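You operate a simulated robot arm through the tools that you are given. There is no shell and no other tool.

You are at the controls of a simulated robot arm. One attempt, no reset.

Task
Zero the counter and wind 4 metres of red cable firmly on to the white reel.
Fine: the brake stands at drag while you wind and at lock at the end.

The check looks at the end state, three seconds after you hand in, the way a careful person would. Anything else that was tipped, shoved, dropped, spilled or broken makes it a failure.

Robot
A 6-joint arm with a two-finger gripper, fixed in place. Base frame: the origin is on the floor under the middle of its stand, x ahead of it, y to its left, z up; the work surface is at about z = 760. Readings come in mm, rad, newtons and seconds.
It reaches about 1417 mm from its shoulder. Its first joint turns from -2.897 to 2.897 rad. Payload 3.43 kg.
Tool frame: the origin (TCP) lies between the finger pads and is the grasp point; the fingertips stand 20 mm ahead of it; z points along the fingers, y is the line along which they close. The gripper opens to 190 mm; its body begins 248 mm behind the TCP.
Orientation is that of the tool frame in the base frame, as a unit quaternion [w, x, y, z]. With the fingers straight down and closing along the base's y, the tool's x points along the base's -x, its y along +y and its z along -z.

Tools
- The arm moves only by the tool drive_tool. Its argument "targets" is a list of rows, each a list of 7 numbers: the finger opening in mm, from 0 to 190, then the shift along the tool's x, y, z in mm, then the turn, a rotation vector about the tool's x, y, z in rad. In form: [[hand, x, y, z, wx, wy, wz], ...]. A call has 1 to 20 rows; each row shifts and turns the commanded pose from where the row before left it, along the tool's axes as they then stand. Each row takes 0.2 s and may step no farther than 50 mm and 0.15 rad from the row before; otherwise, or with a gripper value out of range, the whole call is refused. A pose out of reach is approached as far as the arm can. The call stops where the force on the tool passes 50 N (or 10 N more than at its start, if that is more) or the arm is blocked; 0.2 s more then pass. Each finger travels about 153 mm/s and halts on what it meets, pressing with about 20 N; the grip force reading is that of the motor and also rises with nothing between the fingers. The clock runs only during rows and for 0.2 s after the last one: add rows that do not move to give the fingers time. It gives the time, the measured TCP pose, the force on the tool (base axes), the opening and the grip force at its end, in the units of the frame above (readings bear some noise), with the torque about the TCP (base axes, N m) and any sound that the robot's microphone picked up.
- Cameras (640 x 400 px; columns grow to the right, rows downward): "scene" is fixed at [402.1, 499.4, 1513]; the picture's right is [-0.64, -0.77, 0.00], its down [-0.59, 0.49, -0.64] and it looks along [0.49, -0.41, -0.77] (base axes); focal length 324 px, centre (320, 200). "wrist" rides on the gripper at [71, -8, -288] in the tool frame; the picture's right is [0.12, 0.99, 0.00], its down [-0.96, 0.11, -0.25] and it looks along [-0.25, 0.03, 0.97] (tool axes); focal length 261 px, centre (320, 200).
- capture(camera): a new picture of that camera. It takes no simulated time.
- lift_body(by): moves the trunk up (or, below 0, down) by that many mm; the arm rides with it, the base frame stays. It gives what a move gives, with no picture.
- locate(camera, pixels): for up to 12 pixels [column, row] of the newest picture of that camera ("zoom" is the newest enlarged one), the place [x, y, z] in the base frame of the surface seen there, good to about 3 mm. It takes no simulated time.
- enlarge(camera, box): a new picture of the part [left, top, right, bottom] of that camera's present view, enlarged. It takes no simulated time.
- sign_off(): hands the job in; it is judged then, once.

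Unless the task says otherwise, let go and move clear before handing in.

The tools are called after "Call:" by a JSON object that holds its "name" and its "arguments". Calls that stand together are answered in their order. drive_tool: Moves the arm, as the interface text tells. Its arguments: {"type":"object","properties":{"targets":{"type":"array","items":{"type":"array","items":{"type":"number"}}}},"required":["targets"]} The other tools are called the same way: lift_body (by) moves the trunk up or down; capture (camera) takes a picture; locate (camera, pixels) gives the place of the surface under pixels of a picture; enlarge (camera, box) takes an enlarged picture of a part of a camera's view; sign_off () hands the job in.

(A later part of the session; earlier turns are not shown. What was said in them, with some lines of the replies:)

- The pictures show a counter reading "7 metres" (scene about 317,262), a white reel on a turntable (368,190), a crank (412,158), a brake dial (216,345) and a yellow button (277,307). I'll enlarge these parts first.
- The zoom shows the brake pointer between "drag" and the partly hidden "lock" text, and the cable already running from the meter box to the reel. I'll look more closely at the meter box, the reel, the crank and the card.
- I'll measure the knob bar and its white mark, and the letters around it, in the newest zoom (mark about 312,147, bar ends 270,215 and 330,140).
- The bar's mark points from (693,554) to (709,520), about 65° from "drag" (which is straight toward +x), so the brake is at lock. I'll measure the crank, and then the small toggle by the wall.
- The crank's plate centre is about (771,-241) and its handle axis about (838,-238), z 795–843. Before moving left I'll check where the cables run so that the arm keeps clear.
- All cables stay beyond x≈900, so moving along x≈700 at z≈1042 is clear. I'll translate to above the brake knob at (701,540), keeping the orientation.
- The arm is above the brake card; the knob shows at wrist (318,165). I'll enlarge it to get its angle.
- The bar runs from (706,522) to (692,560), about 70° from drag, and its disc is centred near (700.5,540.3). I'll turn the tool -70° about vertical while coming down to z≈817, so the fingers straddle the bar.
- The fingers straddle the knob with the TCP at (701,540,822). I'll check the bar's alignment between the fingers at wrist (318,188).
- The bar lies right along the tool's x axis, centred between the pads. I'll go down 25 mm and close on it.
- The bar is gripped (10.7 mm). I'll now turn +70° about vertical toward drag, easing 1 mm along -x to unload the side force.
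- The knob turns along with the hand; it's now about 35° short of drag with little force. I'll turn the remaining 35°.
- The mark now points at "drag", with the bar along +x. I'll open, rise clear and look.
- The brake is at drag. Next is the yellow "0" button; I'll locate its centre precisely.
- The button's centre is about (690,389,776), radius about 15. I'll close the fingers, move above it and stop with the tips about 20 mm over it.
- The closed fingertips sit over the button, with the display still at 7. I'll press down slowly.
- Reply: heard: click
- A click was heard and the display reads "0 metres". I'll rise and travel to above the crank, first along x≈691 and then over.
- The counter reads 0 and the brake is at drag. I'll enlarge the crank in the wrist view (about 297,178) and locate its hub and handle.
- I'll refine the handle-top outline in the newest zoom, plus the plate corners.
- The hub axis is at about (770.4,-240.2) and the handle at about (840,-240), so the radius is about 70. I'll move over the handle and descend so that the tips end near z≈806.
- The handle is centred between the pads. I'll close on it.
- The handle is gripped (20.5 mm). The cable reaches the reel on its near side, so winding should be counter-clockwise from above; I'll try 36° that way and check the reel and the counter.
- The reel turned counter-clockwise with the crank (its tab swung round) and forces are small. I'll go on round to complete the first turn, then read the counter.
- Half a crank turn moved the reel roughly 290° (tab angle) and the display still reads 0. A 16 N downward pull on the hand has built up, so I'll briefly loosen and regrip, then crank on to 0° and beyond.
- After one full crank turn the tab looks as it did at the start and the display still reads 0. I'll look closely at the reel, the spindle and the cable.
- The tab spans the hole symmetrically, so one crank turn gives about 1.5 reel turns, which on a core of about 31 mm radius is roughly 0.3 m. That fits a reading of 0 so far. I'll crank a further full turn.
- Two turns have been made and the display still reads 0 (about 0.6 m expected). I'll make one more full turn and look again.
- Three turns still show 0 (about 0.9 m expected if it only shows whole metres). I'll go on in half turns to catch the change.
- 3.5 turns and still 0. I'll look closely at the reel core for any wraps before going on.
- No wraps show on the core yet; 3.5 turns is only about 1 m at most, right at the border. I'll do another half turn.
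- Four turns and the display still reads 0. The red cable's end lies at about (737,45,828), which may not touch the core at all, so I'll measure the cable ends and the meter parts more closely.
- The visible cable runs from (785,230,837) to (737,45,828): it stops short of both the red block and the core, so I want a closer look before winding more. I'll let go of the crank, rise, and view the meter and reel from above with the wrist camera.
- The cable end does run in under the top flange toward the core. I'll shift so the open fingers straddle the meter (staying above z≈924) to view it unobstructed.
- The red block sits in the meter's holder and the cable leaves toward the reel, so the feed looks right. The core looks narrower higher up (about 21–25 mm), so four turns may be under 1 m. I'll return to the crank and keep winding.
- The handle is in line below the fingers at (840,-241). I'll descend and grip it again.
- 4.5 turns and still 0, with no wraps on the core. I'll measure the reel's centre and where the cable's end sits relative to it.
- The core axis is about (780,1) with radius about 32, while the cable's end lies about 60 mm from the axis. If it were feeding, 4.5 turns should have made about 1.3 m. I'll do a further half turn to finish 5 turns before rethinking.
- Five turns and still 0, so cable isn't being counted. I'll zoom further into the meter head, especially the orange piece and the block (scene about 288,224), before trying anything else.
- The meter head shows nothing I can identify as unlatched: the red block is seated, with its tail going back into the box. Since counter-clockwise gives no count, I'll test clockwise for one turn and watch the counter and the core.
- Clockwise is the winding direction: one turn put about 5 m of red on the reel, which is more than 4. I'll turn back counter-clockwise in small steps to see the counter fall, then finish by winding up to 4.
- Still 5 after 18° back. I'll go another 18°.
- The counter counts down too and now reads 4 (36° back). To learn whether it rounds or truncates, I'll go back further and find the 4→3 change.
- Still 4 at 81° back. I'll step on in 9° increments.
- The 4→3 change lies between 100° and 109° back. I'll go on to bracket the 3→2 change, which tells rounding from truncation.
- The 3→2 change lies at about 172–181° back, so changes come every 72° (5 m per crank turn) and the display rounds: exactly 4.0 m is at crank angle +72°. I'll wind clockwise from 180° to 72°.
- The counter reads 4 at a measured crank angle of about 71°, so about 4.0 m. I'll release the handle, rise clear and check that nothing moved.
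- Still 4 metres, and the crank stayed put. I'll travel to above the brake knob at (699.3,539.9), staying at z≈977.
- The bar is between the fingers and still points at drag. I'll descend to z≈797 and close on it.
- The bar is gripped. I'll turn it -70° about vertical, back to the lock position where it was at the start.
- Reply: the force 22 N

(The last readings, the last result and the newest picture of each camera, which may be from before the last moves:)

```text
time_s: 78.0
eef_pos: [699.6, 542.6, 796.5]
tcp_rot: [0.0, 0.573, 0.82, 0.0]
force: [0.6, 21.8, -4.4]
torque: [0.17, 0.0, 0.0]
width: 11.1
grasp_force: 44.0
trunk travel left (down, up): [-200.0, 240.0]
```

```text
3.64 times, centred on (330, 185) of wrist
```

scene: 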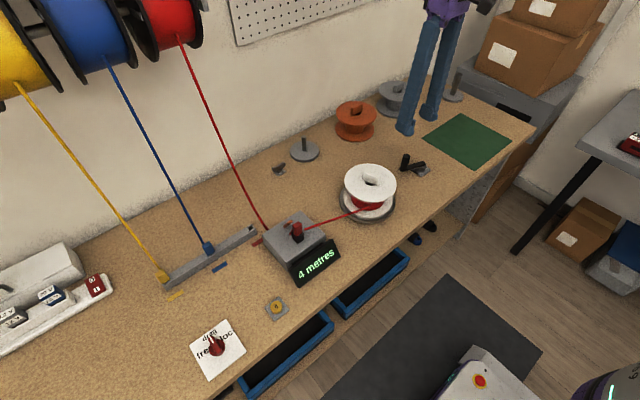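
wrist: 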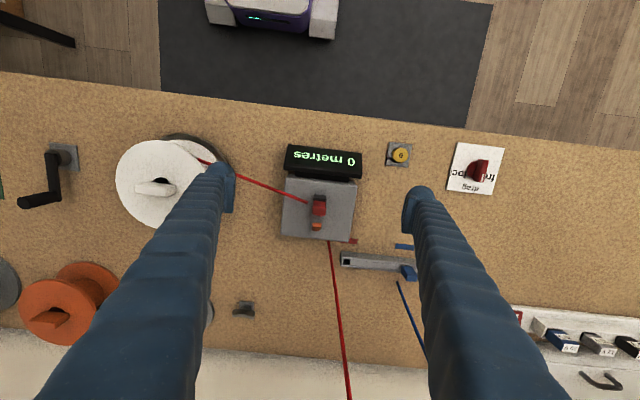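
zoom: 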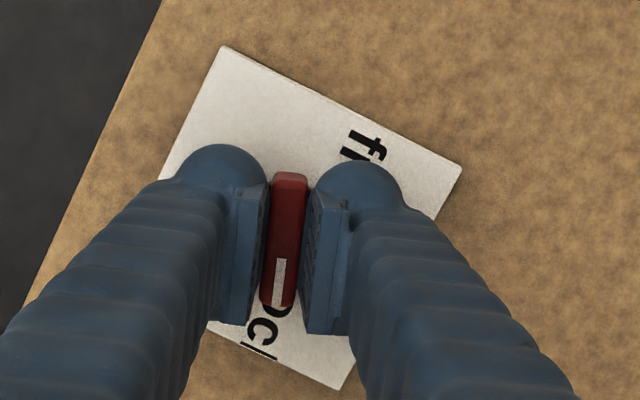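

The knob now points at "lock", as it did at the start. I'll open, rise clear and check.

Call:
{"name": "drive_tool", "arguments": {"targets": [[15, 0, 0, 0, 0, 0, 0], [30, 0, 0, 0, 0, 0, 0], [50, 0, 0, 0, 0, 0, 0], [60, 0, 0, 0, 0, 0, 0], [60, 0, 0, -15, 0, 0, 0], [60, 0, 0, -40, 0, 0, 0], [60, 0, 0, -45, 0, 0, 0], [60, 0, 0, -45, 0, 0, 0], [60, 0, 0, -45, 0, 0, 0], [60, 0, 0, 0, 0, 0, 0]]}}

Call:
{"name": "enlarge", "arguments": {"camera": "wrist", "box": [270, 120, 390, 220]}}

Call:
{"name": "enlarge", "arguments": {"camera": "scene", "box": [180, 310, 260, 390]}}

Call:
{"name": "capture", "arguments": {"camera": "scene"}}

```text
time_s: 80.2
eef_pos: [699.4, 539.8, 986.1]
tcp_rot: [0.0, 0.574, 0.819, -0.001]
force: [-0.1, 0.6, -0.3]
torque: [0.07, 0.02, 0.05]
width: 59.9
grasp_force: 0.1
trunk travel left (down, up): [-200.0, 240.0]
```

```text
4.00 times, centred on (330, 170) of wrist
```

zoom: 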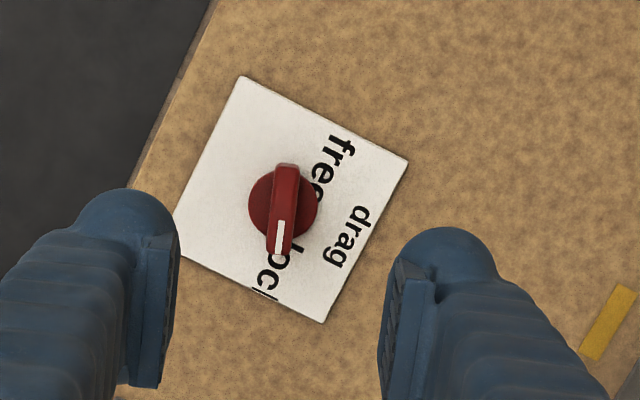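

```text
5.00 times, centred on (220, 350) of scene
```

zoom: 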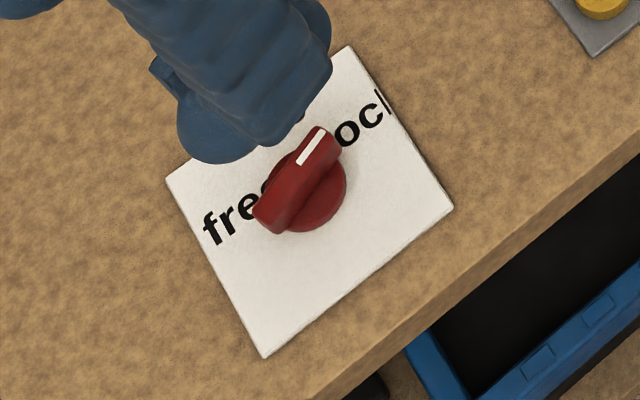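

```text
taken
```

scene: 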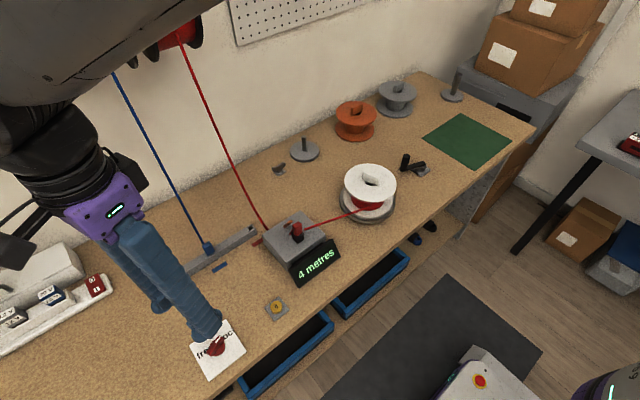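

The knob matches its starting "lock" view exactly and the display reads 4 metres. I'll turn the hand back and withdraw to mid-bench so I can check everything unobstructed.

Call:
{"name": "drive_tool", "arguments": {"targets": [[60, 0, 0, 0, 0, 0, -0.1358], [60, 0, 0, 0, 0, 0, -0.1358], [60, 0, 0, 0, 0, 0, -0.1358], [60, 0, 0, 0, 0, 0, -0.1358], [60, 0, 0, 0, 0, 0, -0.1358], [60, 0, 0, 0, 0, 0, -0.1358], [60, 0, 0, 0, 0, 0, -0.1358], [60, 0, 0, 0, 0, 0, -0.1358], [60, 0, 0, -30, 0, 0, -0.1358], [60, 10, -45, -30, 0, 0, 0], [60, 10, -45, 0, 0, 0, 0], [60, 10, -45, 0, 0, 0, 0], [60, 10, -45, 0, 0, 0, 0], [60, 10, -45, 0, 0, 0, 0], [60, 0, -45, 0, 0, 0, 0], [60, 0, -45, 0, 0, 0, 0], [60, 0, -45, 0, 0, 0, 0], [60, 0, -45, 0, 0, 0, 0], [60, 0, -45, 0, 0, 0, 0], [60, 0, -45, 0, 0, 0, 0]]}}

Call:
{"name": "capture", "arguments": {"camera": "scene"}}

Call:
{"name": "enlarge", "arguments": {"camera": "scene", "box": [180, 150, 440, 390]}}

Call:
{"name": "capture", "arguments": {"camera": "wrist"}}

```text
refused: row 10 steps farther than a row can; nothing moved
```

```text
taken
```

scene: 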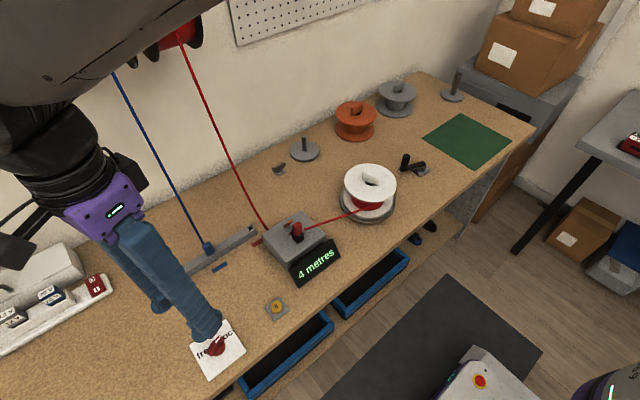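

```text
1.67 times, centred on (310, 270) of scene
```

zoom: 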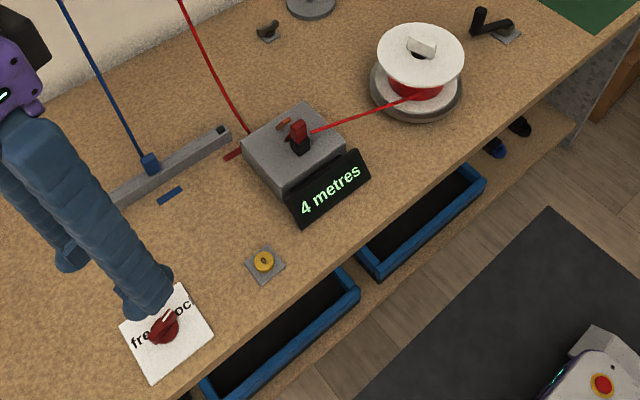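

```text
taken
```

wrist: 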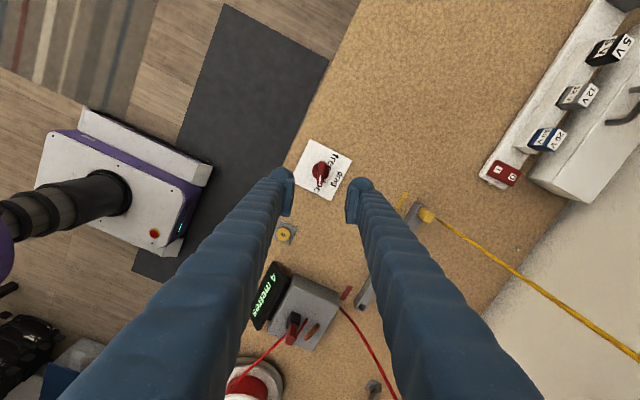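

The call was refused because row 10 was too long a step, and nothing moved. The display at scene (317,262) still reads 4. I'll repeat the withdrawal with shorter steps.

Call:
{"name": "drive_tool", "arguments": {"targets": [[60, 0, 0, 0, 0, 0, -0.1358], [60, 0, 0, 0, 0, 0, -0.1358], [60, 0, 0, 0, 0, 0, -0.1358], [60, 0, 0, 0, 0, 0, -0.1358], [60, 0, 0, 0, 0, 0, -0.1358], [60, 0, 0, 0, 0, 0, -0.1358], [60, 0, 0, 0, 0, 0, -0.1358], [60, 0, 0, -20, 0, 0, -0.1358], [60, 0, 0, -30, 0, 0, -0.1358], [60, 10, -40, 0, 0, 0, 0], [60, 10, -44, 0, 0, 0, 0], [60, 10, -44, 0, 0, 0, 0], [60, 10, -44, 0, 0, 0, 0], [60, 10, -44, 0, 0, 0, 0], [60, 0, -45, 0, 0, 0, 0], [60, 0, -45, 0, 0, 0, 0], [60, 0, -45, 0, 0, 0, 0], [60, 0, -45, 0, 0, 0, 0], [60, 0, -45, 0, 0, 0, 0], [60, 0, -45, 0, 0, 0, 0]]}}

Call:
{"name": "capture", "arguments": {"camera": "scene"}}

Call:
{"name": "enlarge", "arguments": {"camera": "scene", "box": [180, 150, 440, 390]}}

Call:
{"name": "enlarge", "arguments": {"camera": "scene", "box": [180, 310, 260, 390]}}

```text
time_s: 84.4
eef_pos: [649.5, 52.8, 1035.0]
tcp_rot: [-0.002, -0.001, 1.0, 0.0]
force: [-0.2, 0.4, 0.5]
torque: [0.02, -0.03, 0.01]
width: 60.0
grasp_force: 0.1
trunk travel left (down, up): [-200.0, 240.0]
```

```text
taken
```

scene: 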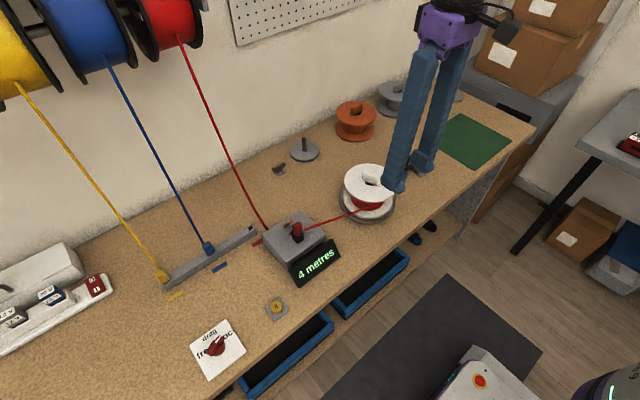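

```text
1.67 times, centred on (310, 270) of scene
```

zoom: 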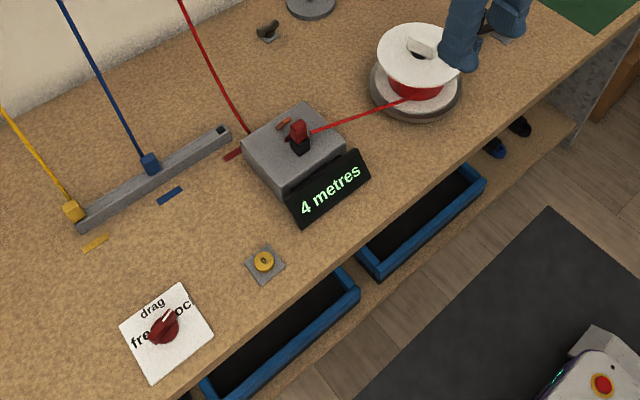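

```text
5.00 times, centred on (220, 350) of scene
```

zoom: 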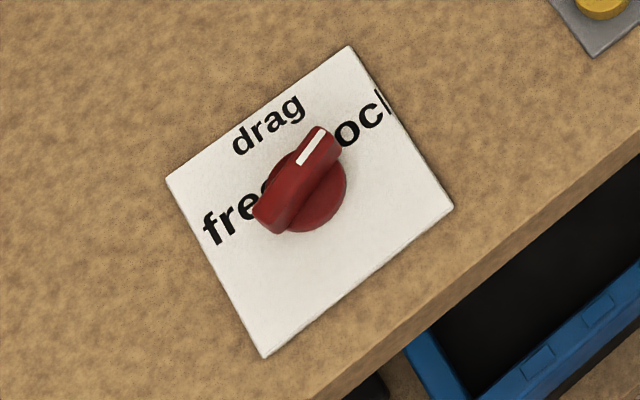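

The display reads 4 metres, red cable is wound on the white reel, and the brake bar points at lock. The yellow and blue cables, the other reels and the button look undisturbed, and the hand is clear of everything. I'm handing in now.

Call:
{"name": "sign_off", "arguments": {}}

```text
The job is handed in.
```

The job is handed in: 4 metres of red cable are on the white reel, the counter reads 4, and the brake is at lock. The last view showed nothing else on the bench disturbed.

- **Order:** I turned the brake from lock to drag, then zeroed the counter from 7. The brake stayed at drag for all the winding and went back to lock at the end.
- **Wrong direction first:** I cranked five turns counter-clockwise before finding that winding is clockwise. Those turns put no cable on the reel and the counter stayed at 0.
- **Overshoot:** the first clockwise turn wound about 5 metres. I wound back to about 2.5 metres, then forward to 4, so the last movement was winding under drag.
- **Accuracy:** the counter shows only whole metres. Its changes came every 72° of crank, which gives 5 metres per turn, and from that I judge the length to be within a few centimetres of 4.0.
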